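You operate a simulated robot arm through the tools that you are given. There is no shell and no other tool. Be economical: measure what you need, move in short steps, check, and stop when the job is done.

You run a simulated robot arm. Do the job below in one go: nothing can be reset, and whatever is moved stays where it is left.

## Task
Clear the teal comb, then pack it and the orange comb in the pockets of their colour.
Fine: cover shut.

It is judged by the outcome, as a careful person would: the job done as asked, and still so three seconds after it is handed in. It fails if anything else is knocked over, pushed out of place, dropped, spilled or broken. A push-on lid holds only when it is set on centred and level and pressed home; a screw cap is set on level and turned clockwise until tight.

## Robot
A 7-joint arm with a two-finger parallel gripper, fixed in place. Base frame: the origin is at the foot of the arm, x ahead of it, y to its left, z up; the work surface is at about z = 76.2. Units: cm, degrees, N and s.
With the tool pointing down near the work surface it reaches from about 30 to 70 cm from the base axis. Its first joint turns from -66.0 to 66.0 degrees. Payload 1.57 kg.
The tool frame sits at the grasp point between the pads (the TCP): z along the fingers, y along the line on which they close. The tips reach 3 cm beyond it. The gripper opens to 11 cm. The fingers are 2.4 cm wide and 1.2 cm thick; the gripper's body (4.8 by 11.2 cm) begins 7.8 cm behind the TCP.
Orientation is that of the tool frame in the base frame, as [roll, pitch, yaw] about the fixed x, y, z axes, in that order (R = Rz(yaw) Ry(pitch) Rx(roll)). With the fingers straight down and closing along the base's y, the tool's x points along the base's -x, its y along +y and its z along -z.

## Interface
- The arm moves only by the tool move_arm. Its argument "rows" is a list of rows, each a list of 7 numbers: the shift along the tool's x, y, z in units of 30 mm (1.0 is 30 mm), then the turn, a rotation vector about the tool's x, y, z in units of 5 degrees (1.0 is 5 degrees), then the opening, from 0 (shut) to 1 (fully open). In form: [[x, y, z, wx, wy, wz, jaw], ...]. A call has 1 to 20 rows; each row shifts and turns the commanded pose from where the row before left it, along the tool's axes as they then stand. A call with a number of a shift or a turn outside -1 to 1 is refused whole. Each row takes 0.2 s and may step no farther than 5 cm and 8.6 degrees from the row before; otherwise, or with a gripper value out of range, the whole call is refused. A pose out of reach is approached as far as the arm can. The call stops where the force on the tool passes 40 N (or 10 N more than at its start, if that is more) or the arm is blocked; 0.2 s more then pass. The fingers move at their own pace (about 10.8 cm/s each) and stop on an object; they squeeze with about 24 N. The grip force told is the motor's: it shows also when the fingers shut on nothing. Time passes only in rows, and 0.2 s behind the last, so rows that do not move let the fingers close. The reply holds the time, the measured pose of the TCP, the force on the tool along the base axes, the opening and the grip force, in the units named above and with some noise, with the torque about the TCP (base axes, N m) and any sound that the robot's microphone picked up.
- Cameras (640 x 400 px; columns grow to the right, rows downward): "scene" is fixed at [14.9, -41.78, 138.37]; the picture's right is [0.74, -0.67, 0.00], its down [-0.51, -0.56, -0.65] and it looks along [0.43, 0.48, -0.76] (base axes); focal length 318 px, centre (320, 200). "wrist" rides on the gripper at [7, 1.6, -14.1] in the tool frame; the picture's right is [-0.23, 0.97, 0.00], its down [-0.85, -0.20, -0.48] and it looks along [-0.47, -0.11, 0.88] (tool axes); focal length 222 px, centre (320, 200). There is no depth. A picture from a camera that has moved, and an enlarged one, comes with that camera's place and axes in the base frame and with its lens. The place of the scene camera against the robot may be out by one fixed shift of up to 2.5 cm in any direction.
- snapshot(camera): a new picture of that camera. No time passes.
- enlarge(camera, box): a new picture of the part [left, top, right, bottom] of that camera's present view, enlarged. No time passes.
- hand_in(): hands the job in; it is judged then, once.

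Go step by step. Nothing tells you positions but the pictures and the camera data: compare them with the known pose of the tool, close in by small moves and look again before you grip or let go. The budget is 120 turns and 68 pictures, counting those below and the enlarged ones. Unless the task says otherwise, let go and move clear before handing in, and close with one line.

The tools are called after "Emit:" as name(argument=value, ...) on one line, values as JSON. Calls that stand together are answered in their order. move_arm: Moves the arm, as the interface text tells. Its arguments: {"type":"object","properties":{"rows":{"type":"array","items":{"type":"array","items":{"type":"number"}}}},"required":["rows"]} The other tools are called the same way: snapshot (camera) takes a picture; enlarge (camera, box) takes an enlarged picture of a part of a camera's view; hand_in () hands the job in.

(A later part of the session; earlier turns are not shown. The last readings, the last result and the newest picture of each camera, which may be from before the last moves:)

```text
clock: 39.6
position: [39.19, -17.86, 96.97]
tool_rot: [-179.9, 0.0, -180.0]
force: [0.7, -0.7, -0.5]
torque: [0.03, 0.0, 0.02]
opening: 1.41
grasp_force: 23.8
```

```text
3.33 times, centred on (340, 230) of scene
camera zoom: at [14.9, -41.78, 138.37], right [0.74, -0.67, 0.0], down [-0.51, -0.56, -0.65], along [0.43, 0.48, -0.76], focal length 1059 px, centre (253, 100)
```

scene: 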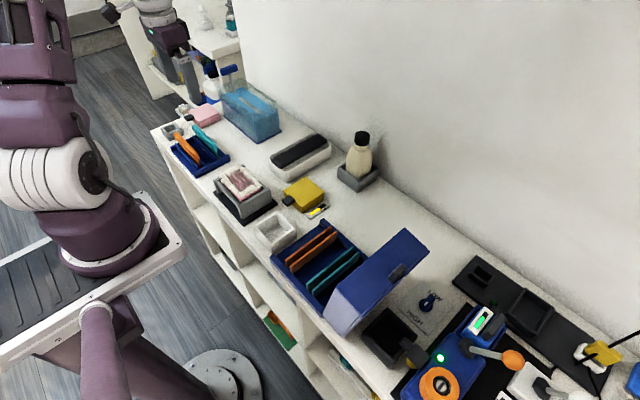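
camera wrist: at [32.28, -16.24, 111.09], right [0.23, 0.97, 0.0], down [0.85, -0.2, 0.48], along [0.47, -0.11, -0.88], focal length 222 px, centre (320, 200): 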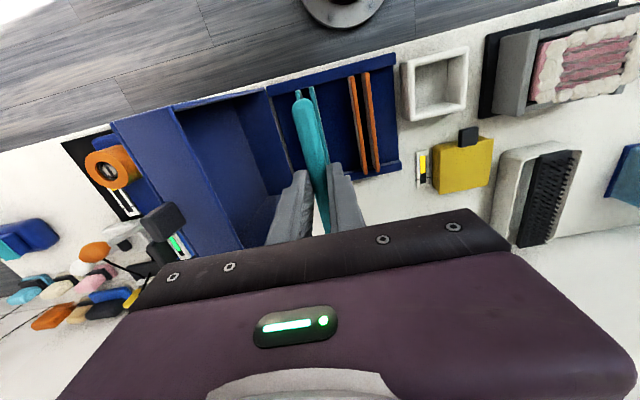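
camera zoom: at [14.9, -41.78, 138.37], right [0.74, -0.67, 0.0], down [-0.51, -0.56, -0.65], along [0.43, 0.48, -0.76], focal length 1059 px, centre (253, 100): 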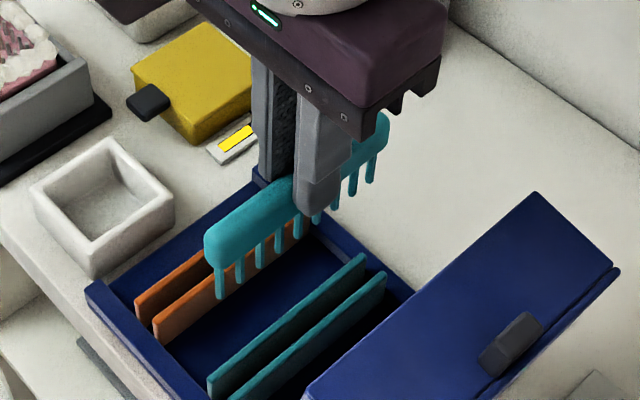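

Now lowering so the tips are ~2 cm above the ribs, then checking alignment.

Emit:
move_arm(rows=[[0, 0, 0.7, 0, 0, 0, 0], [0, 0, 0.7, 0, 0, 0, 0], [0, 0, 0.5, 0, 0, 0, 0], [0, 0, 0, 0, 0, 0, 0]])

Emit:
enlarge(camera="wrist", box=[230, 40, 410, 210])

Emit:
enlarge(camera="scene", box=[270, 200, 400, 300])

```text
clock: 40.6
position: [39.01, -18.0, 91.35]
tool_rot: [-180.0, 0.0, 180.0]
force: [0.3, 0.6, 0.3]
torque: [0.0, 0.01, 0.01]
opening: 1.38
grasp_force: 23.7
```

```text
2.35 times, centred on (320, 125) of wrist
camera zoom: at [32.07, -16.36, 105.46], right [0.23, 0.97, 0.0], down [0.85, -0.2, 0.48], along [0.47, -0.11, -0.88], focal length 523 px, centre (320, 376)
```

zoom: 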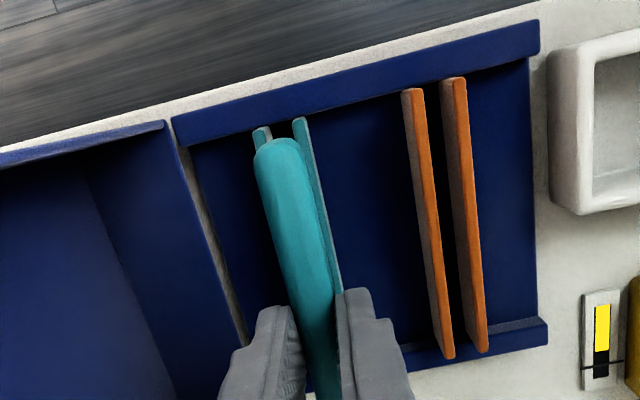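

```text
4.00 times, centred on (335, 250) of scene
camera zoom: at [14.9, -41.78, 138.37], right [0.74, -0.67, 0.0], down [-0.51, -0.56, -0.65], along [0.43, 0.48, -0.76], focal length 1271 px, centre (260, 0)
```

zoom: 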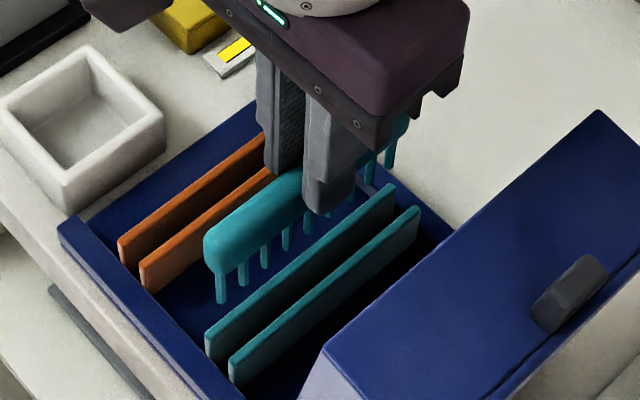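

The comb needs about 0.35 cm more toward −y to centre between the teal ribs. I'll correct and lower the tips to just inside the ribs.

Emit:
move_arm(rows=[[-0.07, -0.11, 0, 0, 0, 0, 0], [0, 0, 0.5, 0, 0, 0, 0], [0, 0, 0.2, 0, 0, 0, 0], [0, 0, 0.15, 0, 0, 0, 0], [0, 0, 0, 0, 0, 0, 0]])

Emit:
enlarge(camera="scene", box=[280, 220, 380, 300])

Emit:
enlarge(camera="wrist", box=[250, 40, 370, 160])

```text
clock: 41.8
position: [39.45, -18.37, 88.75]
tool_rot: [-180.0, 0.0, 179.9]
force: [-1.1, 0.1, -0.2]
torque: [0.03, -0.02, 0.01]
opening: 1.38
grasp_force: 23.9
```

```text
5.00 times, centred on (330, 260) of scene
camera zoom: at [14.9, -41.78, 138.37], right [0.74, -0.67, 0.0], down [-0.51, -0.56, -0.65], along [0.43, 0.48, -0.76], focal length 1588 px, centre (270, -100)
```

zoom: 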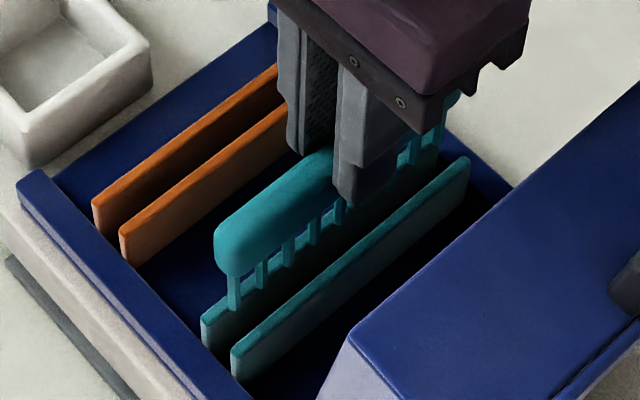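

```text
3.33 times, centred on (310, 100) of wrist
camera zoom: at [32.41, -16.64, 102.89], right [0.23, 0.97, 0.0], down [0.85, -0.2, 0.48], along [0.47, -0.11, -0.88], focal length 740 px, centre (353, 533)
```

zoom: 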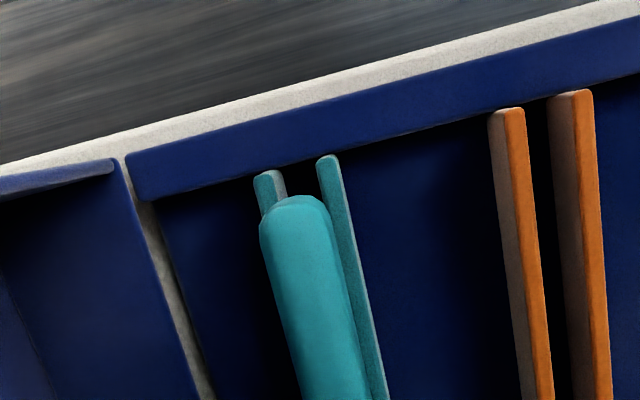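

The teeth are between the two teal ribs. Continuing down with force checks.

Emit:
move_arm(rows=[[0, 0, 0.3, 0, 0, 0, 0], [0, 0, 0.3, 0, 0, 0, 0], [0, 0, 0, 0, 0, 0, 0]])

Emit:
move_arm(rows=[[0, 0, 0.25, 0, 0, 0, 0], [0, 0, 0, 0, 0, 0, 0]])

Emit:
move_arm(rows=[[0, 0, 0.15, 0, 0, 0, 0], [0, 0, 0, 0, 0, 0, 0]])

Emit:
enlarge(camera="scene", box=[280, 220, 380, 300])

```text
clock: 42.6
position: [39.29, -18.23, 87.0]
tool_rot: [-180.0, 0.0, 180.0]
force: [0.3, -0.9, -0.9]
torque: [-0.05, 0.0, 0.02]
opening: 1.38
grasp_force: 23.7
```

```text
clock: 43.2
position: [39.34, -18.28, 86.32]
tool_rot: [-179.9, -0.1, 180.0]
force: [1.1, -2.6, 1.2]
torque: [-0.13, 0.04, 0.03]
opening: 1.38
grasp_force: 23.9
```

```text
clock: 43.8
position: [39.55, -18.39, 85.79]
tool_rot: [179.9, 0.1, 180.0]
force: [0.0, -1.0, -1.0]
torque: [-0.08, 0.0, 0.0]
opening: 1.39
grasp_force: 24.4
```

```text
5.00 times, centred on (330, 260) of scene
camera zoom: at [14.9, -41.78, 138.37], right [0.74, -0.67, 0.0], down [-0.51, -0.56, -0.65], along [0.43, 0.48, -0.76], focal length 1588 px, centre (270, -100)
```

zoom: 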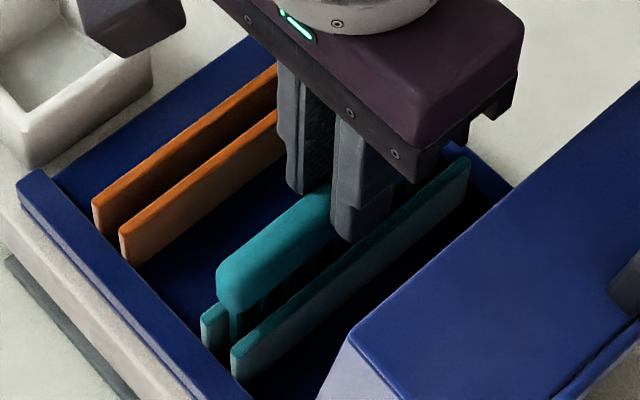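

A slight sideways push shows it grazing the +y rib; I'll shift 0.12 cm toward −y and keep lowering.

Emit:
move_arm(rows=[[0, -0.04, 0, 0, 0, 0, 0], [0, 0, 0.15, 0, 0, 0, 0], [0, 0, 0, 0, 0, 0, 0]])

Emit:
move_arm(rows=[[0, 0, 0.15, 0, 0, 0, 0], [0, 0, 0, 0, 0, 0, 0]])

Emit:
move_arm(rows=[[0, 0, 0.08, 0, 0, 0, 0], [0, 0, 0, 0, 0, 0, 0]])

Emit:
enlarge(camera="scene", box=[280, 220, 380, 300])

```text
clock: 44.6
position: [39.5, -18.4, 85.41]
tool_rot: [-180.0, 0.0, 179.9]
force: [-0.3, -0.1, -0.7]
torque: [0.0, 0.02, 0.02]
opening: 1.39
grasp_force: 23.6
```

```text
clock: 45.2
position: [39.42, -18.46, 84.97]
tool_rot: [-179.9, 0.0, -180.0]
force: [0.4, 0.2, -0.6]
torque: [-0.05, -0.05, -0.01]
opening: 1.38
grasp_force: 23.9
```

```text
clock: 45.8
position: [39.53, -18.16, 84.74]
tool_rot: [180.0, 0.0, 179.9]
force: [-0.3, -0.6, 10.8]
torque: [0.0, 0.22, -0.03]
opening: 1.39
grasp_force: 24.0
```

```text
5.00 times, centred on (330, 260) of scene
camera zoom: at [14.89, -41.77, 138.37], right [0.74, -0.67, 0.0], down [-0.51, -0.56, -0.65], along [0.43, 0.48, -0.76], focal length 1588 px, centre (270, -100)
```

zoom: 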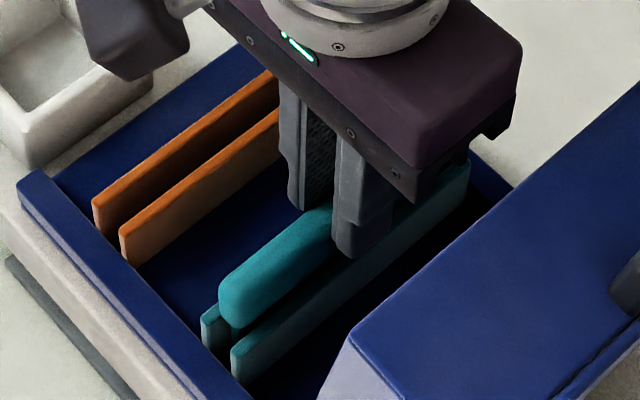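

It has bottomed at the floor of the pocket. I'll open slightly and rise.

Emit:
move_arm(rows=[[0, 0, -0.02, 0, 0, 0, 0.16], [0, 0, 0, 0, 0, 0, 0.22], [0, 0, -0.2, 0, 0, 0, 0.22], [0, 0, -0.5, 0, 0, 0, 0.25], [0, 0, -0.7, 0, 0, 0, 0.25], [0, 0, -0.9, 0, 0, 0, 0.25], [0, 0, -0.9, 0, 0, 0, 0.25], [0, 0, -0.9, 0, 0, 0, 0.25], [0, 0, -0.9, 0, 0, 0, 0.25]])

Emit:
enlarge(camera="scene", box=[280, 220, 380, 300])

Emit:
snapshot(camera="wrist")

```text
clock: 47.8
position: [39.32, -18.45, 99.94]
tool_rot: [180.0, -0.1, -180.0]
force: [0.2, 0.2, 0.0]
torque: [-0.03, 0.02, -0.01]
opening: 2.76
grasp_force: 0.1
```

```text
5.00 times, centred on (330, 260) of scene
camera zoom: at [14.9, -41.78, 138.37], right [0.74, -0.67, 0.0], down [-0.51, -0.56, -0.65], along [0.43, 0.48, -0.76], focal length 1588 px, centre (270, -100)
```

zoom: 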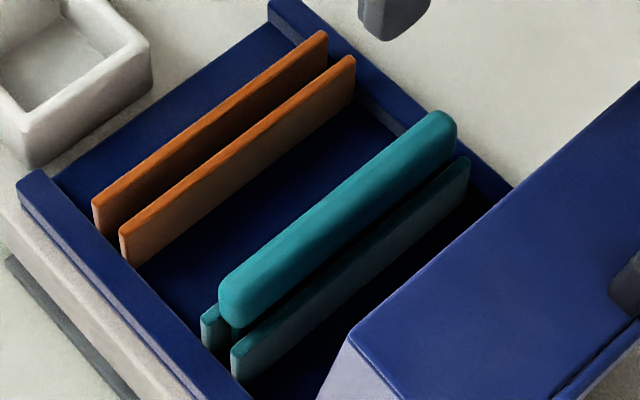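

```text
20 pictures are left
camera wrist: at [32.36, -16.69, 114.09], right [0.23, 0.97, 0.0], down [0.86, -0.2, 0.48], along [0.47, -0.11, -0.88], focal length 222 px, centre (320, 200)
```

wrist: 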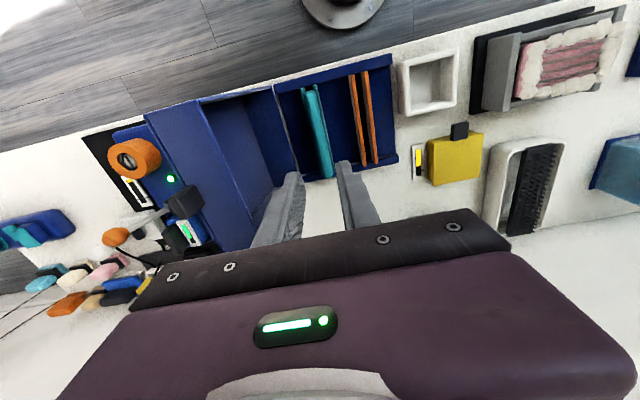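

The teal comb stands seated between its ribs. Now for the orange comb: back over the rack at x≈34.3, y≈35.

Emit:
move_arm(rows=[[0.093, 0.99, 0.09, 0, 0, 0, 0.35], [0.093, 0.99, 0.09, 0, 0, 0, 0.35], [0.093, 0.99, 0.09, 0, 0, 0, 0.35], [0.093, 0.99, 0.09, 0, 0, 0, 0.35], [0.093, 0.99, 0.09, 0, 0, 0, 0.35], [0.093, 0.99, 0.09, 0, 0, 0, 0.35], [0.093, 0.99, 0.09, 0, 0, 0, 0.35], [0.093, 0.99, 0.09, 0, 0, 0, 0.35], [0.093, 0.99, 0.09, 0, 0, 0, 0.35], [0.093, 0.99, 0.09, 0, 0, 0, 0.35], [0.093, 0.99, 0.09, 0, 0, 0, 0.35], [0.093, 0.99, 0.09, 0, 0, 0, 0.35], [0.093, 0.99, 0.09, 0, 0, 0, 0.35], [0.093, 0.99, 0.09, 0, 0, 0, 0.35], [0.093, 0.99, 0.09, 0, 0, 0, 0.35], [0.093, 0.99, 0.09, 0, 0, 0, 0.35], [0.093, 0.99, 0.09, 0, 0, 0, 0.35], [0.093, 0.99, 0.09, 0, 0, 0, 0.35]])

Emit:
move_arm(rows=[[0, 0, 0, 0, 0, -1, 0.35], [0, 0, 0, 0, 0, -1, 0.35], [0, 0, 0, 0, 0, -1, 0.35], [0, 0, 0, 0, 0, -1, 0.35], [0, 0, 0, 0, 0, -1, 0.35], [0, 0, 0, 0, 0, -1, 0.35], [0, 0, 0, 0, 0, -1, 0.35], [0, 0, 0, 0, 0, -1, 0.35], [0, 0, 0, 0, 0, -1, 0.35], [0, 0, 0, 0, 0, -1, 0.35], [0, 0, 0, 0, 0, -1, 0.35], [0, 0, 0, 0, 0, -1, 0.35], [0, 0, 0, 0, 0, -1, 0.35], [0, 0, 0, 0, 0, -1, 0.35], [0, 0, 0, 0, 0, -1, 0.35], [0, 0, 0, 0, 0, -1, 0.35], [0, 0, 0, 0, 0, -1, 0.35], [0, 0, 0, 0, 0, -1, 0.35], [0, 0, 0, 0, 0, 0, 0.35]])

Emit:
enlarge(camera="wrist", box=[250, 50, 410, 220])

```text
clock: 51.6
position: [34.51, 35.25, 94.89]
tool_rot: [180.0, 0.0, 179.9]
force: [0.2, -0.1, -0.3]
torque: [-0.02, -0.05, -0.01]
opening: 3.87
grasp_force: 0.0
```

```text
clock: 55.6
position: [34.38, 35.15, 94.85]
tool_rot: [180.0, 0.0, -90.0]
force: [-0.4, 0.0, -0.5]
torque: [-0.02, 0.01, -0.04]
opening: 3.84
grasp_force: 0.0
```

```text
2.35 times, centred on (330, 135) of wrist
camera zoom: at [32.77, 28.11, 108.98], right [-0.97, 0.23, 0.0], down [0.2, 0.86, 0.48], along [0.11, 0.47, -0.88], focal length 523 px, centre (296, 353)
```

zoom: 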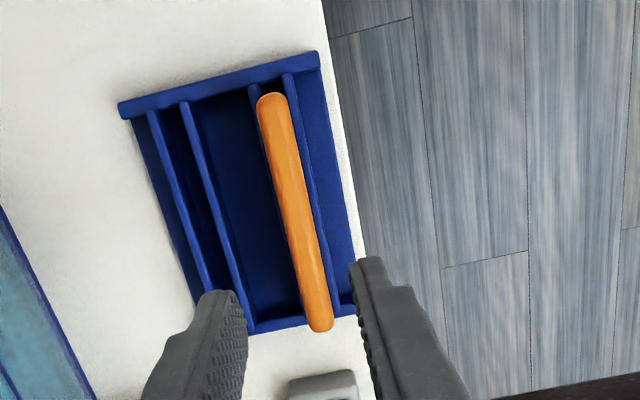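

The orange comb is centred at x≈34.25. Descending and gripping higher on the spine this time.

Emit:
move_arm(rows=[[0.03, 0.04, 0.6, 0, 0, 0, 0.35], [0, 0, 0.8, 0, 0, 0, 0.35], [0, 0, 0.8, 0, 0, 0, 0.35], [0, 0, 0.8, 0, 0, 0, 0.35], [0, 0, 0.55, 0, 0, 0, 0.35], [0, 0, 0, 0, 0, 0, 0.35], [0, 0, 0, 0, 0, 0, 0.0], [0, 0, 0, 0, 0, 0, 0.0], [0, 0, 0, 0, 0, 0, 0.0]])

Emit:
move_arm(rows=[[0, 0, -0.3, 0, 0, 0, 0], [0, 0, -0.5, 0, 0, 0, 0], [0, 0, -0.8, 0, 0, 0, 0], [0, 0, -0.9, 0, 0, 0, 0], [0, 0, -0.9, 0, 0, 0, 0], [0, 0, -0.9, 0, 0, 0, 0], [0, 0, 0, 0, 0, 0, 0]])

Emit:
enlarge(camera="scene", box=[130, 60, 250, 160])

```text
clock: 57.6
position: [34.4, 34.94, 84.29]
tool_rot: [180.0, -0.1, -90.0]
force: [0.4, -0.5, 0.2]
torque: [-0.02, -0.02, 0.0]
opening: 1.4
grasp_force: 24.4
```

```text
clock: 59.2
position: [34.37, 34.87, 97.05]
tool_rot: [-180.0, 0.0, -90.0]
force: [0.0, 1.2, -1.3]
torque: [-0.03, -0.01, 0.0]
opening: 1.38
grasp_force: 24.0
```

```text
4.00 times, centred on (190, 110) of scene
camera zoom: at [14.9, -41.78, 138.37], right [0.74, -0.67, 0.0], down [-0.51, -0.56, -0.65], along [0.43, 0.48, -0.76], focal length 1271 px, centre (840, 560)
```

zoom: 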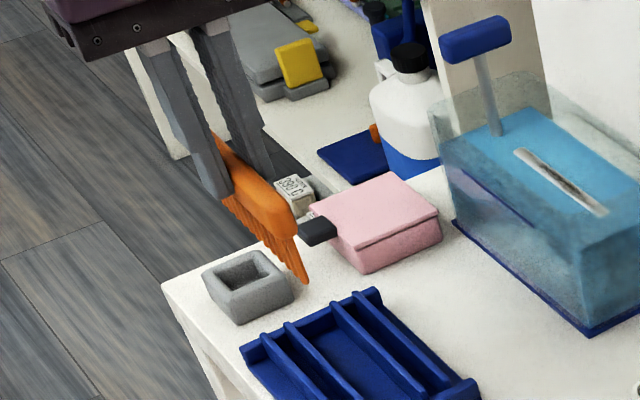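

The orange comb is held and clean. Carrying it over to the orange pocket.

Emit:
move_arm(rows=[[0.965, -0.105, 0, 0, 0, 0, 0], [0.965, -0.105, 0, 0, 0, 0, 0], [0.965, -0.105, 0, 0, 0, 0, 0], [0.965, -0.105, 0, 0, 0, 0, 0], [0.965, -0.105, 0, 0, 0, 0, 0], [0.965, -0.105, 0, 0, 0, 0, 0], [0.965, -0.105, 0, 0, 0, 0, 0], [0.965, -0.105, 0, 0, 0, 0, 0], [0.965, -0.105, 0, 0, 0, 0, 0], [0.965, -0.105, 0, 0, 0, 0, 0], [0.965, -0.105, 0, 0, 0, 0, 0], [0.965, -0.105, 0, 0, 0, 0, 0], [0.965, -0.105, 0, 0, 0, 0, 0], [0.965, -0.105, 0, 0, 0, 0, 0], [0.965, -0.105, 0, 0, 0, 0, 0], [0.965, -0.105, 0, 0, 0, 0, 0]])

Emit:
move_arm(rows=[[0, 0, 0, 0, 0, 1, 0], [0, 0, 0, 0, 0, 1, 0], [0, 0, 0, 0, 0, 1, 0], [0, 0, 0, 0, 0, 1, 0], [0, 0, 0, 0, 0, 1, 0], [0, 0, 0, 0, 0, 1, 0], [0, 0, 0, 0, 0, 1, 0], [0, 0, 0, 0, 0, 1, 0], [0, 0, 0, 0, 0, 1, 0], [0, 0, 0, 0, 0, 1, 0], [0, 0, 0, 0, 0, 1, 0], [0, 0, 0, 0, 0, 1, 0], [0, 0, 0, 0, 0, 1, 0], [0, 0, 0, 0, 0, 1, 0], [0, 0, 0, 0, 0, 1, 0], [0, 0, 0, 0, 0, 1, 0], [0, 0, 0, 0, 0, 1, 0], [0, 0, 0, 0, 0, 1, 0], [0, 0, 0, 0, 0, 0, 0]])

Emit:
move_arm(rows=[[0, 0, 0.9, 0, 0, 0, 0], [0, 0, 0.9, 0, 0, 0, 0], [0, 0, 0.3, 0, 0, 0, 0], [0, 0, 0, 0, 0, 0, 0]])

Emit:
enlarge(camera="wrist", box=[230, 40, 350, 160])

```text
clock: 62.6
position: [39.2, -11.49, 97.19]
tool_rot: [179.9, 0.1, -90.0]
force: [-0.3, -0.4, 0.4]
torque: [0.0, 0.02, -0.02]
opening: 1.39
grasp_force: 24.3
```

```text
clock: 66.6
position: [39.2, -11.26, 97.15]
tool_rot: [-180.0, 0.0, 179.9]
force: [0.2, 0.1, -1.6]
torque: [0.03, -0.04, 0.01]
opening: 1.36
grasp_force: 23.7
```

```text
clock: 67.6
position: [39.27, -11.24, 90.91]
tool_rot: [179.9, -0.1, 179.9]
force: [-0.5, 0.3, 0.2]
torque: [0.0, 0.01, 0.0]
opening: 1.38
grasp_force: 24.0
```

```text
3.33 times, centred on (290, 100) of wrist
camera zoom: at [32.21, -9.6, 104.95], right [0.23, 0.97, 0.0], down [0.86, -0.2, 0.48], along [0.47, -0.11, -0.88], focal length 740 px, centre (420, 533)
```

zoom: 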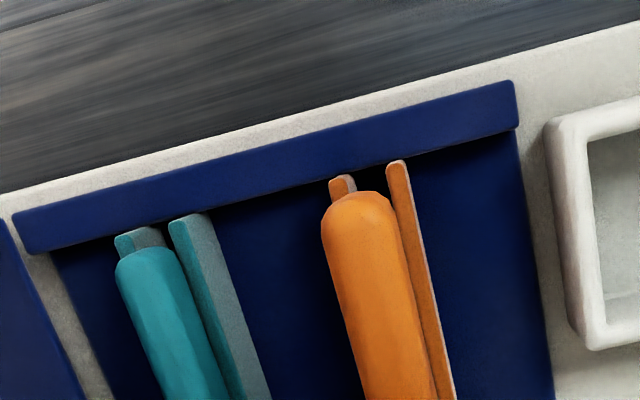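

A shift of about 0.3 cm toward −y centres it. Lowering with force checks.

Emit:
move_arm(rows=[[0, -0.1, 0, 0, 0, 0, 0], [0, 0, 0.6, 0, 0, 0, 0], [0, 0, 0.5, 0, 0, 0, 0], [0, 0, 0, 0, 0, 0, 0]])

Emit:
enlarge(camera="scene", box=[270, 205, 370, 285])

```text
clock: 68.6
position: [39.13, -11.55, 87.51]
tool_rot: [-180.0, 0.0, -180.0]
force: [0.5, 0.2, 0.4]
torque: [-0.02, 0.01, 0.01]
opening: 1.39
grasp_force: 23.8
```

```text
5.00 times, centred on (320, 245) of scene
camera zoom: at [14.9, -41.78, 138.37], right [0.74, -0.67, 0.0], down [-0.51, -0.56, -0.65], along [0.43, 0.48, -0.76], focal length 1588 px, centre (320, -25)
```

zoom: 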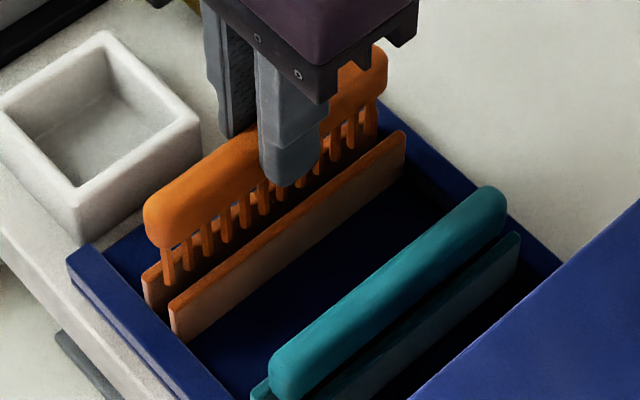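

Emit:
move_arm(rows=[[0, 0, 0.25, 0, 0, 0, 0], [0, 0, 0.2, 0, 0, 0, 0], [0, 0, 0, 0, 0, 0, 0]])

Emit:
move_arm(rows=[[0, 0, 0.25, 0, 0, 0, 0], [0, 0, 0, 0, 0, 0, 0]])

Emit:
move_arm(rows=[[0, 0, 0.2, 0, 0, 0, 0], [0, 0, 0, 0, 0, 0, 0]])

```text
clock: 69.4
position: [39.2, -11.67, 86.21]
tool_rot: [179.9, 0.0, -179.9]
force: [0.1, -0.1, -0.2]
torque: [0.0, -0.02, -0.02]
opening: 1.41
grasp_force: 23.8
```

```text
clock: 70.0
position: [39.28, -11.63, 85.53]
tool_rot: [-179.9, 0.0, 180.0]
force: [0.7, -0.7, -0.1]
torque: [0.01, 0.01, -0.01]
opening: 1.38
grasp_force: 23.6
```

```text
clock: 70.6
position: [39.14, -11.56, 84.83]
tool_rot: [180.0, 0.0, -179.9]
force: [-0.1, -0.3, 0.3]
torque: [-0.03, 0.01, 0.01]
opening: 1.39
grasp_force: 23.6
```

It's sliding in freely. Continuing in small steps until it touches bottom.

Emit:
move_arm(rows=[[0, 0, 0.1, 0, 0, 0, 0], [0, 0, 0, 0, 0, 0, 0]])

Emit:
move_arm(rows=[[0, 0, 0.08, 0, 0, 0, 0], [0, 0, 0, 0, 0, 0, 0]])

Emit:
move_arm(rows=[[0, 0, 0.06, 0, 0, 0, 0], [0, 0, 0, 0, 0, 0, 0]])

```text
clock: 71.2
position: [39.13, -11.59, 84.6]
tool_rot: [179.9, 0.0, -180.0]
force: [0.3, 0.1, 0.0]
torque: [0.01, -0.03, 0.01]
opening: 1.42
grasp_force: 24.4
```

```text
clock: 71.8
position: [39.17, -11.59, 84.29]
tool_rot: [-179.9, 0.0, 180.0]
force: [0.1, -0.2, -0.1]
torque: [-0.02, -0.02, 0.05]
opening: 1.39
grasp_force: 23.9
```

```text
clock: 72.4
position: [39.17, -11.62, 84.16]
tool_rot: [-180.0, 0.0, 179.9]
force: [-2.6, -0.8, 18.0]
torque: [-0.01, 0.08, 0.01]
opening: 1.39
grasp_force: 23.4
```

Bottomed out. Releasing and rising.

Emit:
move_arm(rows=[[0, 0, -0.03, 0, 0, 0, 0.16], [0, 0, 0, 0, 0, 0, 0.22], [0, 0, -0.2, 0, 0, 0, 0.25], [0, 0, -0.5, 0, 0, 0, 0.25], [0, 0, -0.8, 0, 0, 0, 0.25], [0, 0, -0.9, 0, 0, 0, 0.25], [0, 0, -0.9, 0, 0, 0, 0.25], [0, 0, -0.9, 0, 0, 0, 0.25], [0, 0.5, -0.9, 0, 0, 0, 0.0], [0, 0.9, -0.9, 0, 0, 0, 0.0], [0, 0.9, -0.5, 0, 0, 0, 0.0]])

Emit:
enlarge(camera="scene", box=[260, 180, 460, 340])

Emit:
snapshot(camera="wrist")

```text
clock: 74.8
position: [39.17, -4.8, 103.54]
tool_rot: [179.9, 0.0, 179.8]
force: [-0.3, 0.2, 0.2]
torque: [-0.04, -0.01, 0.02]
opening: 0.02
grasp_force: 20.6
```

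```text
2.50 times, centred on (360, 260) of scene
camera zoom: at [14.9, -41.78, 138.37], right [0.74, -0.67, 0.0], down [-0.51, -0.56, -0.65], along [0.43, 0.48, -0.76], focal length 794 px, centre (220, 50)
```

zoom: 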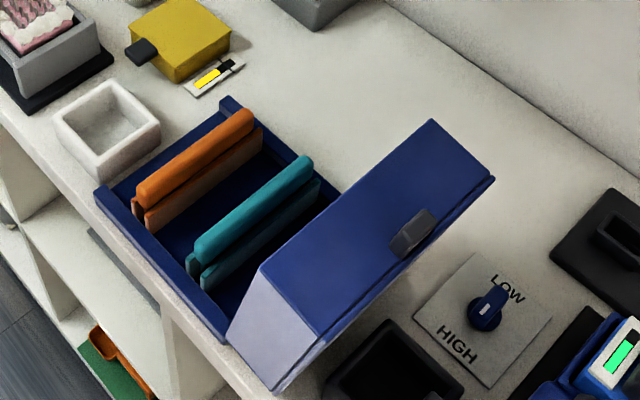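

```text
14 pictures are left
camera wrist: at [32.22, -3.05, 117.76], right [0.23, 0.97, 0.0], down [0.85, -0.2, 0.48], along [0.47, -0.11, -0.88], focal length 222 px, centre (320, 200)
```

wrist: 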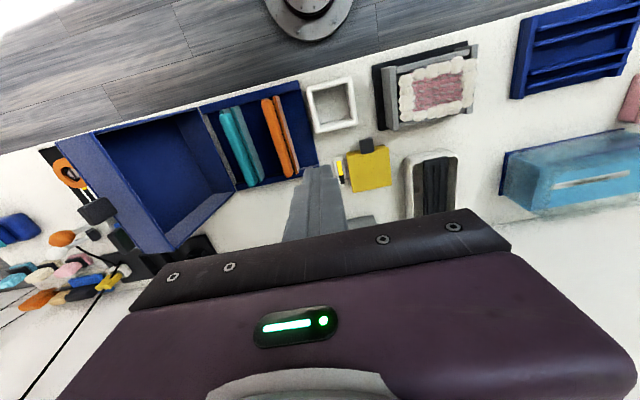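

Both combs are seated in their own pockets. Now the cover: it leans back open with a dark tab on its front wall at about (39.5, −31.7, 95.5). I'll move above it with a quarter turn so the jaws close along x and look at the tab.

Emit:
move_arm(rows=[[0, -0.9, -0.1, 0, 0, 1, 0.3], [0, 0, 0, 0, 0, 1, 0.3], [0, 0, 0, 0, 0, 1, 0.3], [0, 0, 0, 0, 0, 1, 0.3], [0, 0, 0, 0, 0, 1, 0.3], [0, 0, 0, 0, 0, 1, 0.3], [0, 0, 0, 0, 0, 1, 0.3], [0, 0, 0, 0, 0, 1, 0.3], [0, 0, 0, 0, 0, 1, 0.3], [0, 0, 0, 0, 0, 1, 0.3], [0, 0, 0, 0, 0, 1, 0.3], [0, 0, 0, 0, 0, 1, 0.3], [0, 0, 0, 0, 0, 1, 0.3], [0, 0, 0, 0, 0, 1, 0.3], [0, 0, 0, 0, 0, 1, 0.3], [0, 0, 0, 0, 0, 1, 0.3], [0, 0, 0, 0, 0, 1, 0.3], [0, 0, 0, 0, 0, 1, 0.3]])

Emit:
move_arm(rows=[[-0.95, 0, -0.1, 0, 0, 0, 0.3], [-0.95, 0, -0.1, 0, 0, 0, 0.3], [-0.95, 0, -0.1, 0, 0, 0, 0.3], [-0.95, 0, -0.1, 0, 0, 0, 0.3], [-0.95, 0, -0.1, 0, 0, 0, 0.3], [-0.95, 0, -0.1, 0, 0, 0, 0.3], [-0.95, 0, -0.1, 0, 0, 0, 0.3], [0, 0, 0, 0, 0, 0, 0.3]])

Emit:
snapshot(camera="wrist")

```text
clock: 78.6
position: [39.31, -7.38, 104.11]
tool_rot: [179.9, 0.0, 89.9]
force: [-0.9, -0.6, -0.2]
torque: [0.03, 0.03, -0.05]
opening: 3.3
grasp_force: 0.0
```

```text
clock: 80.4
position: [39.2, -27.29, 106.11]
tool_rot: [180.0, -0.1, 90.0]
force: [0.8, 0.0, -0.4]
torque: [-0.01, -0.01, -0.02]
opening: 3.28
grasp_force: 0.0
```

```text
13 pictures are left
camera wrist: at [40.77, -20.25, 120.24], right [0.97, -0.23, 0.0], down [-0.2, -0.86, 0.48], along [-0.11, -0.47, -0.88], focal length 222 px, centre (320, 200)
```

wrist: 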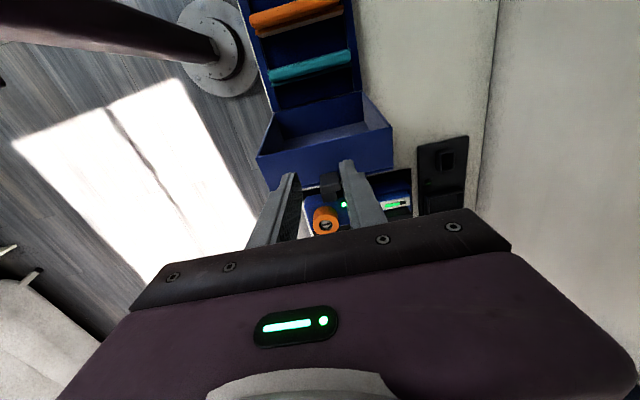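

Emit:
enlarge(camera="wrist", box=[240, 80, 410, 240])

Emit:
enlarge(camera="scene", box=[320, 220, 440, 340])

```text
2.50 times, centred on (325, 160) of wrist
camera zoom: at [40.77, -20.25, 120.24], right [0.97, -0.23, 0.0], down [-0.2, -0.86, 0.48], along [-0.11, -0.47, -0.88], focal length 555 px, centre (308, 300)
```

zoom: 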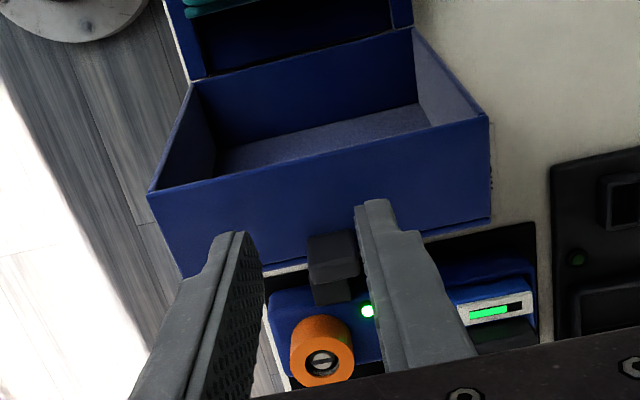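

```text
3.33 times, centred on (380, 280) of scene
camera zoom: at [14.9, -41.78, 138.37], right [0.74, -0.67, 0.0], down [-0.51, -0.56, -0.65], along [0.43, 0.48, -0.76], focal length 1059 px, centre (120, -67)
```

zoom: 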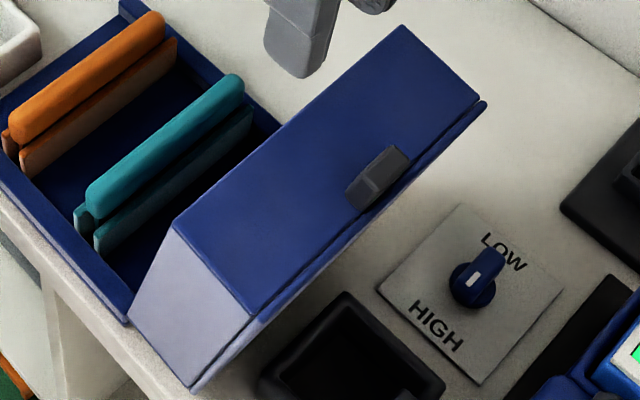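

The tab (about 2.2 cm wide along x) sits at (39.5, −31, ~96.5) on the cover's front wall. I'll pinch it along x so I can swing the cover down under control; first get just above it.

Emit:
move_arm(rows=[[-0.65, 0.08, 0.5, 0, 0, 0, 0.37], [-0.6, 0, 0.7, 0, 0, 0, 0.37], [0, 0, 0.6, 0, 0, 0, 0.37], [0, 0, 0.2, 0, 0, 0, 0.37], [0, 0, 0, 0, 0, 0, 0.37]])

Emit:
enlarge(camera="scene", box=[320, 210, 440, 310])

```text
clock: 81.6
position: [39.52, -30.99, 100.12]
tool_rot: [180.0, 0.0, 90.1]
force: [0.0, 0.0, 0.4]
torque: [-0.03, 0.02, 0.04]
opening: 4.08
grasp_force: 0.1
```

```text
4.00 times, centred on (380, 260) of scene
camera zoom: at [14.9, -41.78, 138.37], right [0.74, -0.67, 0.0], down [-0.51, -0.56, -0.65], along [0.43, 0.48, -0.76], focal length 1271 px, centre (80, -40)
```

zoom: 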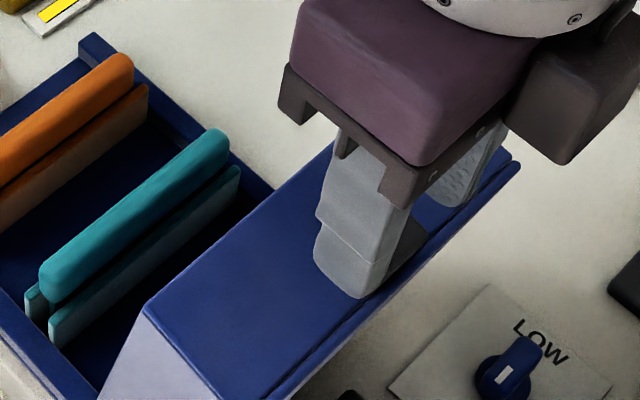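

Emit:
move_arm(rows=[[0, 0, 0.2, 0, 0, 0, 0.37], [0, 0, 0.2, 0, 0, 0, 0.37], [0, 0, 0, 0, 0, 0, 0.37]])

Emit:
move_arm(rows=[[0, 0, 0, 0, 0, 0, 0.0], [0, 0, 0, 0, 0, 0, 0.0], [0, 0, 0, 0, 0, 0, 0.0]])

```text
clock: 82.4
position: [39.56, -31.02, 99.01]
tool_rot: [-180.0, 0.1, 89.9]
force: [-0.8, -0.3, 0.3]
torque: [-0.02, 0.02, -0.02]
opening: 4.06
grasp_force: 0.0
```

```text
clock: 83.2
position: [39.41, -31.03, 98.94]
tool_rot: [-179.9, 0.1, 90.0]
force: [0.3, 0.8, -0.9]
torque: [-0.11, 0.0, -0.01]
opening: 2.34
grasp_force: 24.0
```

The tab is pinched (2.34 cm). I'll reopen to take it a little deeper.

Emit:
move_arm(rows=[[0, 0, 0, 0, 0, 0, 0.3], [0, 0, 0, 0, 0, 0, 0.3], [0, 0, 0.1, 0, 0, 0, 0.3], [0, 0, 0.08, 0, 0, 0, 0.3]])

Emit:
move_arm(rows=[[0, 0, 0, 0, 0, 0, 0.0], [0, 0, 0, 0, 0, 0, 0.0], [0, 0, 0, 0, 0, 0, 0.0]])

Emit:
enlarge(camera="scene", box=[320, 210, 440, 310])

```text
clock: 84.2
position: [39.43, -31.05, 98.36]
tool_rot: [-179.9, 0.0, 90.1]
force: [-0.1, 0.2, 0.2]
torque: [0.02, 0.0, 0.01]
opening: 3.28
grasp_force: 0.1
```

```text
clock: 85.0
position: [39.37, -31.04, 98.35]
tool_rot: [-179.9, -0.1, 90.0]
force: [0.7, -0.3, 0.2]
torque: [0.01, 0.0, 0.03]
opening: 2.36
grasp_force: 24.2
```

```text
4.00 times, centred on (380, 260) of scene
camera zoom: at [14.9, -41.78, 138.37], right [0.74, -0.67, 0.0], down [-0.51, -0.56, -0.65], along [0.43, 0.48, -0.76], focal length 1271 px, centre (80, -40)
```

zoom: 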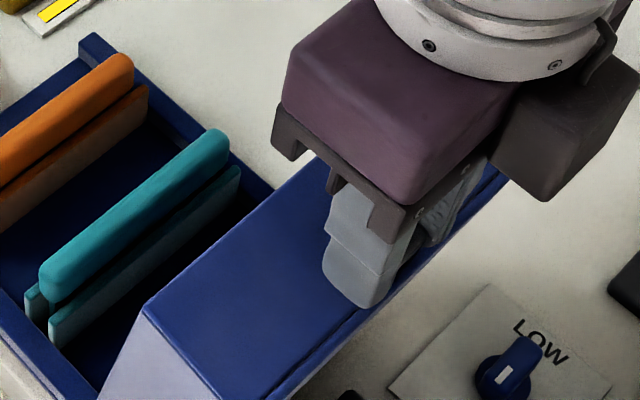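

Deeper grip obtained. Now I'll swing the cover as a rigid arc about the hinge (y≈−23, z≈80), starting with 10° and checking forces.

Emit:
move_arm(rows=[[0.27, 0, -0.105, 0, -0.5, 0, 0], [0.27, 0, -0.105, 0, -0.5, 0, 0], [0.27, 0, -0.105, 0, -0.5, 0, 0], [0.27, 0, -0.105, 0, -0.5, 0, 0], [0, 0, 0, 0, 0, 0, 0]])

Emit:
enlarge(camera="scene", box=[280, 180, 460, 340])

```text
clock: 86.2
position: [39.61, -27.93, 99.39]
tool_rot: [-180.0, 10.0, 90.0]
force: [-0.5, 3.1, 0.2]
torque: [0.15, 0.14, 0.08]
opening: 2.32
grasp_force: 24.0
```

```text
2.50 times, centred on (370, 260) of scene
camera zoom: at [14.91, -41.77, 138.37], right [0.74, -0.67, 0.0], down [-0.51, -0.56, -0.65], along [0.43, 0.48, -0.76], focal length 794 px, centre (195, 50)
```

zoom: 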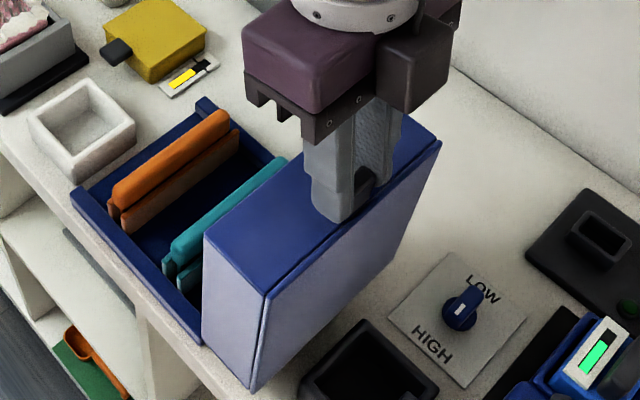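

The cover follows nicely with little force. Continuing the arc.

Emit:
move_arm(rows=[[0.27, 0, -0.105, 0, -0.5, 0, 0], [0.27, 0, -0.105, 0, -0.5, 0, 0], [0.27, 0, -0.105, 0, -0.5, 0, 0], [0.27, 0, -0.105, 0, -0.5, 0, 0], [0.27, 0, -0.105, 0, -0.5, 0, 0], [0.27, 0, -0.105, 0, -0.5, 0, 0], [0.27, 0, -0.105, 0, -0.5, 0, 0], [0.27, 0, -0.105, 0, -0.5, 0, 0], [0, 0, 0, 0, 0, 0, 0]])

Emit:
move_arm(rows=[[0.27, 0, -0.105, 0, -0.5, 0, 0], [0.27, 0, -0.105, 0, -0.5, 0, 0], [0.27, 0, -0.105, 0, -0.5, 0, 0], [0.27, 0, -0.105, 0, -0.5, 0, 0], [0.27, 0, -0.105, 0, -0.5, 0, 0], [0.27, 0, -0.105, 0, -0.5, 0, 0], [0, 0, 0, 0, 0, 0, 0]])

Emit:
enlarge(camera="scene", box=[260, 150, 460, 320])

```text
clock: 88.2
position: [39.45, -20.88, 99.74]
tool_rot: [-180.0, 30.0, 89.9]
force: [0.7, 0.4, 0.5]
torque: [0.13, 0.01, 0.07]
opening: 2.35
grasp_force: 23.7
```

```text
clock: 89.8
position: [39.53, -15.87, 98.3]
tool_rot: [180.0, 45.0, 89.9]
force: [1.1, 0.3, 0.9]
torque: [0.4, 0.07, -0.14]
opening: 2.36
grasp_force: 24.0
```

```text
2.35 times, centred on (360, 235) of scene
camera zoom: at [14.91, -41.78, 138.37], right [0.74, -0.67, 0.0], down [-0.51, -0.56, -0.65], along [0.43, 0.48, -0.76], focal length 748 px, centre (226, 118)
```

zoom: 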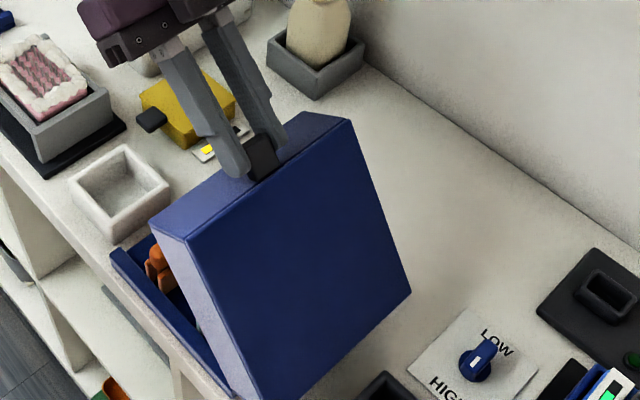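

The cover is past upright and following. I'll continue another 30° along the arc.

Emit:
move_arm(rows=[[0.27, 0, -0.105, 0, -0.5, 0, 0], [0.27, 0, -0.105, 0, -0.5, 0, 0], [0.27, 0, -0.105, 0, -0.5, 0, 0], [0.27, 0, -0.105, 0, -0.5, 0, 0], [0.27, 0, -0.105, 0, -0.5, 0, 0], [0.27, 0, -0.105, 0, -0.5, 0, 0], [0, 0, 0, 0, 0, 0, 0]])

Emit:
move_arm(rows=[[0.27, 0, -0.105, 0, -0.5, 0, 0], [0.27, 0, -0.105, 0, -0.5, 0, 0], [0.27, 0, -0.105, 0, -0.5, 0, 0], [0.27, 0, -0.105, 0, -0.5, 0, 0], [0.27, 0, -0.105, 0, -0.5, 0, 0], [0.27, 0, -0.105, 0, -0.5, 0, 0], [0, 0, 0, 0, 0, 0, 0]])

Emit:
snapshot(camera="scene")

```text
clock: 91.4
position: [39.58, -11.54, 95.7]
tool_rot: [-179.9, 60.1, 90.0]
force: [-2.9, -2.4, 1.9]
torque: [-0.59, 0.1, 0.04]
opening: 2.36
grasp_force: 23.9
```

```text
clock: 93.0
position: [39.47, -7.85, 91.85]
tool_rot: [-180.0, 75.0, 90.0]
force: [-2.2, 2.2, -0.6]
torque: [0.86, -0.03, 0.03]
opening: 2.38
grasp_force: 23.6
```

```text
6 pictures are left
```

scene: 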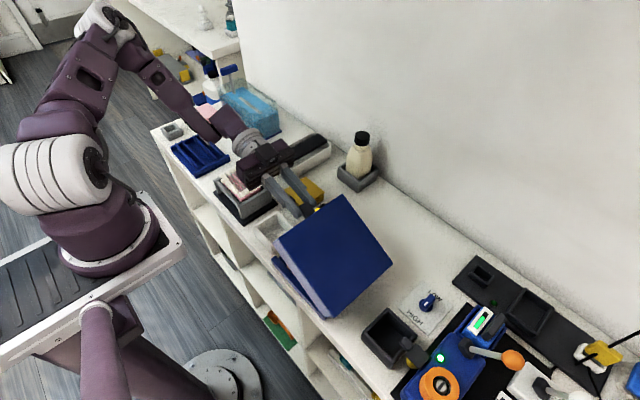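

The cover is about 26° from shut. The wrist camera would get close to the gel tray if I kept tilting, so I'll lower the tab along its arc while tilting the tool back, letting the tab pivot in the pads.

Emit:
move_arm(rows=[[0.152, 0, -0.078, 0, 0.4, 0, 0], [0.152, 0, -0.078, 0, 0.4, 0, 0], [0.162, 0, -0.053, 0, 0.4, 0, 0], [0.162, 0, -0.053, 0, 0.4, 0, 0], [0, 0, 0, 0, 0, 0, 0]])

```text
clock: 94.2
position: [39.45, -6.47, 90.49]
tool_rot: [-179.9, 67.0, 89.9]
force: [-2.1, 6.5, 8.3]
torque: [-0.8, 0.03, -0.03]
opening: 2.37
grasp_force: 23.6
```

Emit:
move_arm(rows=[[0.17, 0, -0.027, 0, 0.4, 0, 0], [0.17, 0, -0.027, 0, 0.4, 0, 0], [0, 0, 0, 0, 0, 0, 0]])

Emit:
enlarge(camera="scene", box=[220, 130, 420, 330])

```text
clock: 95.0
position: [39.41, -5.85, 89.46]
tool_rot: [-179.9, 63.0, 90.2]
force: [-2.0, 0.5, 5.2]
torque: [-0.8, 0.04, 0.05]
opening: 2.37
grasp_force: 23.9
```

```text
2.00 times, centred on (320, 230) of scene
camera zoom: at [14.89, -41.77, 138.37], right [0.74, -0.67, 0.0], down [-0.51, -0.56, -0.65], along [0.43, 0.48, -0.76], focal length 635 px, centre (320, 140)
```

zoom: 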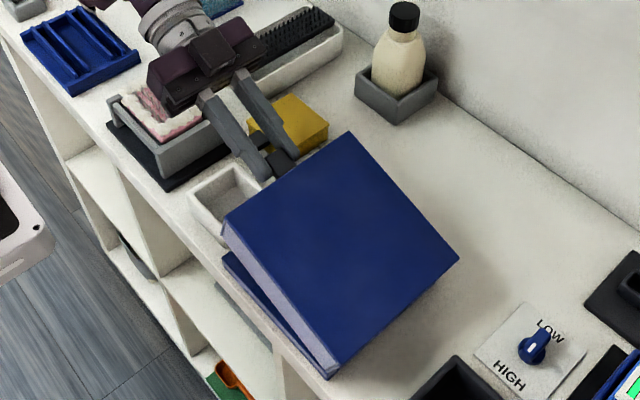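

About 15° remain and forces are small. Continuing down.

Emit:
move_arm(rows=[[0.169, 0, 0, 0, 0.4, 0, 0], [0.169, 0, 0, 0, 0.4, 0, 0], [0, 0, 0, 0, 0, 0, 0]])

Emit:
move_arm(rows=[[0.169, 0, 0.027, 0, 0.4, 0, 0], [0.169, 0, 0.027, 0, 0.4, 0, 0], [0, 0, 0, 0, 0, 0, 0]])

```text
clock: 95.8
position: [39.57, -5.36, 88.55]
tool_rot: [179.9, 59.0, 89.9]
force: [-2.7, 1.5, 5.7]
torque: [-0.71, 0.0, -0.05]
opening: 2.37
grasp_force: 24.3
```

```text
clock: 96.6
position: [39.57, -4.93, 87.57]
tool_rot: [179.9, 54.9, 89.9]
force: [0.0, 8.8, 7.3]
torque: [-0.53, 0.0, -0.04]
opening: 2.37
grasp_force: 24.6
```

Emit:
move_arm(rows=[[0.153, 0, 0.045, 0, 0, 0, 0], [0.153, 0, 0.045, 0, 0, 0, 0], [0, 0, 0, 0, 0, 0, 0]])

Emit:
move_arm(rows=[[0.15, 0, 0.053, 0, 0, 0, 0], [0, 0, 0, 0, 0, 0, 0]])

Emit:
enlarge(camera="scene", box=[240, 150, 400, 310])

```text
clock: 97.4
position: [39.52, -4.67, 86.73]
tool_rot: [-180.0, 54.9, 89.9]
force: [2.0, 7.1, 6.5]
torque: [-0.46, 0.0, 0.1]
opening: 2.37
grasp_force: 23.8
```

```text
clock: 98.0
position: [39.46, -4.47, 86.3]
tool_rot: [180.0, 55.0, 89.9]
force: [1.9, 6.8, 6.4]
torque: [-0.8, -0.06, 0.09]
opening: 2.39
grasp_force: 23.8
```

```text
2.50 times, centred on (320, 230) of scene
camera zoom: at [14.9, -41.76, 138.38], right [0.74, -0.67, 0.0], down [-0.51, -0.57, -0.65], along [0.43, 0.48, -0.76], focal length 794 px, centre (320, 125)
```

zoom: 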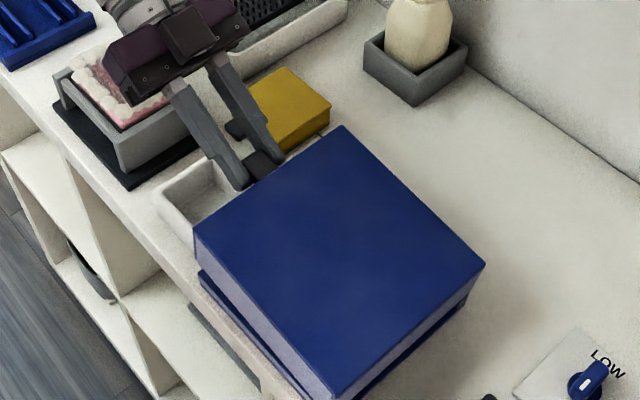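

Nearly shut; lowering further until it seats.

Emit:
move_arm(rows=[[0.13, 0, 0.06, 0, 0, 0, 0], [0, 0, 0, 0, 0, 0, 0]])

Emit:
move_arm(rows=[[0.13, 0, 0.07, 0, 0, 0, 0], [0, 0, 0, 0, 0, 0, 0]])

Emit:
move_arm(rows=[[0.1, 0, 0.06, 0, 0, 0, 0], [0, 0, 0, 0, 0, 0, 0]])

```text
clock: 98.6
position: [39.55, -4.52, 85.84]
tool_rot: [180.0, 55.1, 90.0]
force: [1.3, 7.3, 6.3]
torque: [-0.81, -0.03, 0.06]
opening: 2.4
grasp_force: 23.8
```

```text
clock: 99.2
position: [39.53, -4.38, 85.4]
tool_rot: [179.9, 55.0, 90.0]
force: [-1.1, 8.4, 5.5]
torque: [-0.63, 0.0, -0.06]
opening: 2.35
grasp_force: 23.4
```

```text
clock: 99.8
position: [39.5, -4.32, 85.0]
tool_rot: [-180.0, 55.0, 89.9]
force: [2.1, 6.0, 5.2]
torque: [-0.73, -0.06, 0.1]
opening: 2.37
grasp_force: 23.1
```

Emit:
move_arm(rows=[[0.1, 0, 0.07, 0, 0, 0, 0], [0, 0, 0, 0, 0, 0, 0]])

Emit:
move_arm(rows=[[0.1, 0, 0.07, 0, 0, 0, 0], [0, 0, 0, 0, 0, 0, 0]])

Emit:
enlarge(camera="scene", box=[240, 170, 400, 330])

```text
clock: 100.4
position: [39.43, -4.3, 84.66]
tool_rot: [-180.0, 55.0, 90.1]
force: [-1.2, 8.3, 5.7]
torque: [-0.7, 0.05, -0.01]
opening: 2.36
grasp_force: 23.7
```

```text
clock: 101.0
position: [39.51, -4.41, 84.45]
tool_rot: [180.0, 55.0, 90.0]
force: [0.7, 6.6, 4.6]
torque: [-0.71, -0.01, 0.05]
opening: 2.38
grasp_force: 24.1
```

```text
2.50 times, centred on (320, 250) of scene
camera zoom: at [14.9, -41.76, 138.38], right [0.74, -0.67, 0.0], down [-0.51, -0.57, -0.65], along [0.43, 0.48, -0.76], focal length 794 px, centre (320, 75)
```

zoom: 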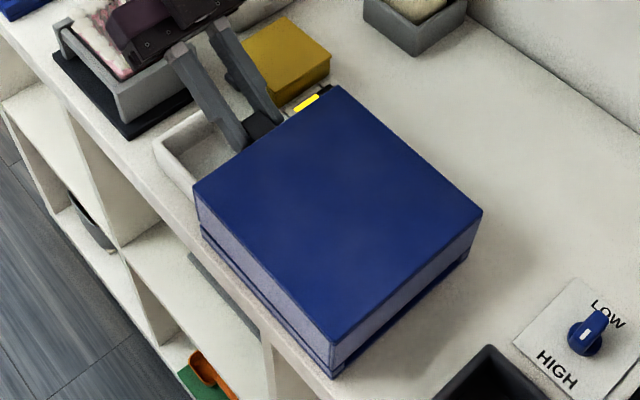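

Emit:
move_arm(rows=[[0.1, 0, 0.07, 0, 0, 0, 0], [0, 0, 0, 0, 0, 0, 0]])

Emit:
move_arm(rows=[[0.1, 0, 0.07, 0, 0, 0, 0], [0, 0, 0, 0, 0, 0, 0]])

```text
clock: 101.6
position: [39.57, -4.44, 84.03]
tool_rot: [-180.0, 55.0, 89.9]
force: [1.0, 7.0, 4.8]
torque: [-0.7, -0.02, 0.04]
opening: 2.37
grasp_force: 23.9
```

```text
clock: 102.2
position: [39.44, -4.41, 83.63]
tool_rot: [179.9, 55.1, 89.9]
force: [-1.7, 12.1, 15.5]
torque: [-0.8, 0.02, -0.06]
opening: 2.37
grasp_force: 24.0
```

The upward force jump shows the cover is on its seat. I'll release the tab and back away upward.

Emit:
move_arm(rows=[[0.03, 0, 0.02, 0, 0, 0, 0], [0, 0, 0, 0, 0, 0, 0.3], [0, 0, 0, 0, 0, 0, 0.33], [0, 0, -0.4, 0, 0, 0, 0.33], [0, 0, -0.6, 0, 0, 0, 0.33], [-0.6, 0, -0.6, 0, 0, 0, 0.33], [-0.8, 0, -0.4, 0, 0, 0, 0.33], [-0.8, 0, -0.4, 0, 0, 0, 0.33], [-0.8, 0, -0.4, 0, 1, 0, 0], [-0.6, 0, -0.4, 0, 1, 0, 0], [-0.5, 0, -0.4, 0, 1, 0, 0], [0, 0, 0, 0, 1, 0, 0], [0, 0, 0, 0, 1, 0, 0], [0, 0, 0, 0, 1, 0, 0], [0, 0, 0, 0, 1, 0, 0], [0, 0, 0, 0, 1, 0, 0], [0, 0, 0, 0, 1, 0, 0], [0, 0, 0, 0, 1, 0, 0], [0, 0, 0, 0, 1, 0, 0]])

Emit:
enlarge(camera="scene", box=[240, 170, 400, 330])

```text
clock: 106.2
position: [39.5, -3.14, 99.81]
tool_rot: [180.0, -0.1, 90.0]
force: [0.4, 0.0, -0.1]
torque: [0.05, 0.0, -0.03]
opening: 0.0
grasp_force: 21.1
```

```text
2.50 times, centred on (320, 250) of scene
camera zoom: at [14.9, -41.78, 138.37], right [0.74, -0.67, 0.0], down [-0.51, -0.56, -0.65], along [0.43, 0.48, -0.76], focal length 794 px, centre (320, 75)
```

zoom: 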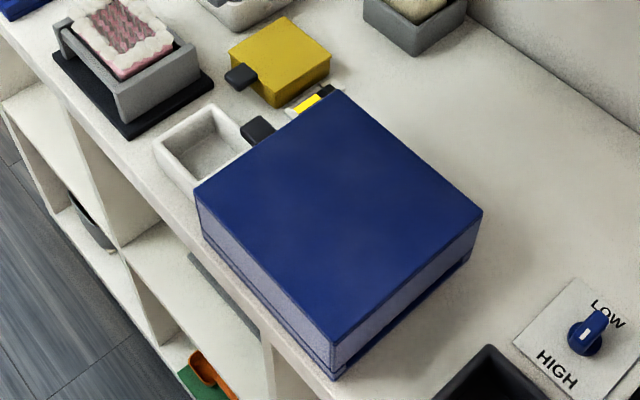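

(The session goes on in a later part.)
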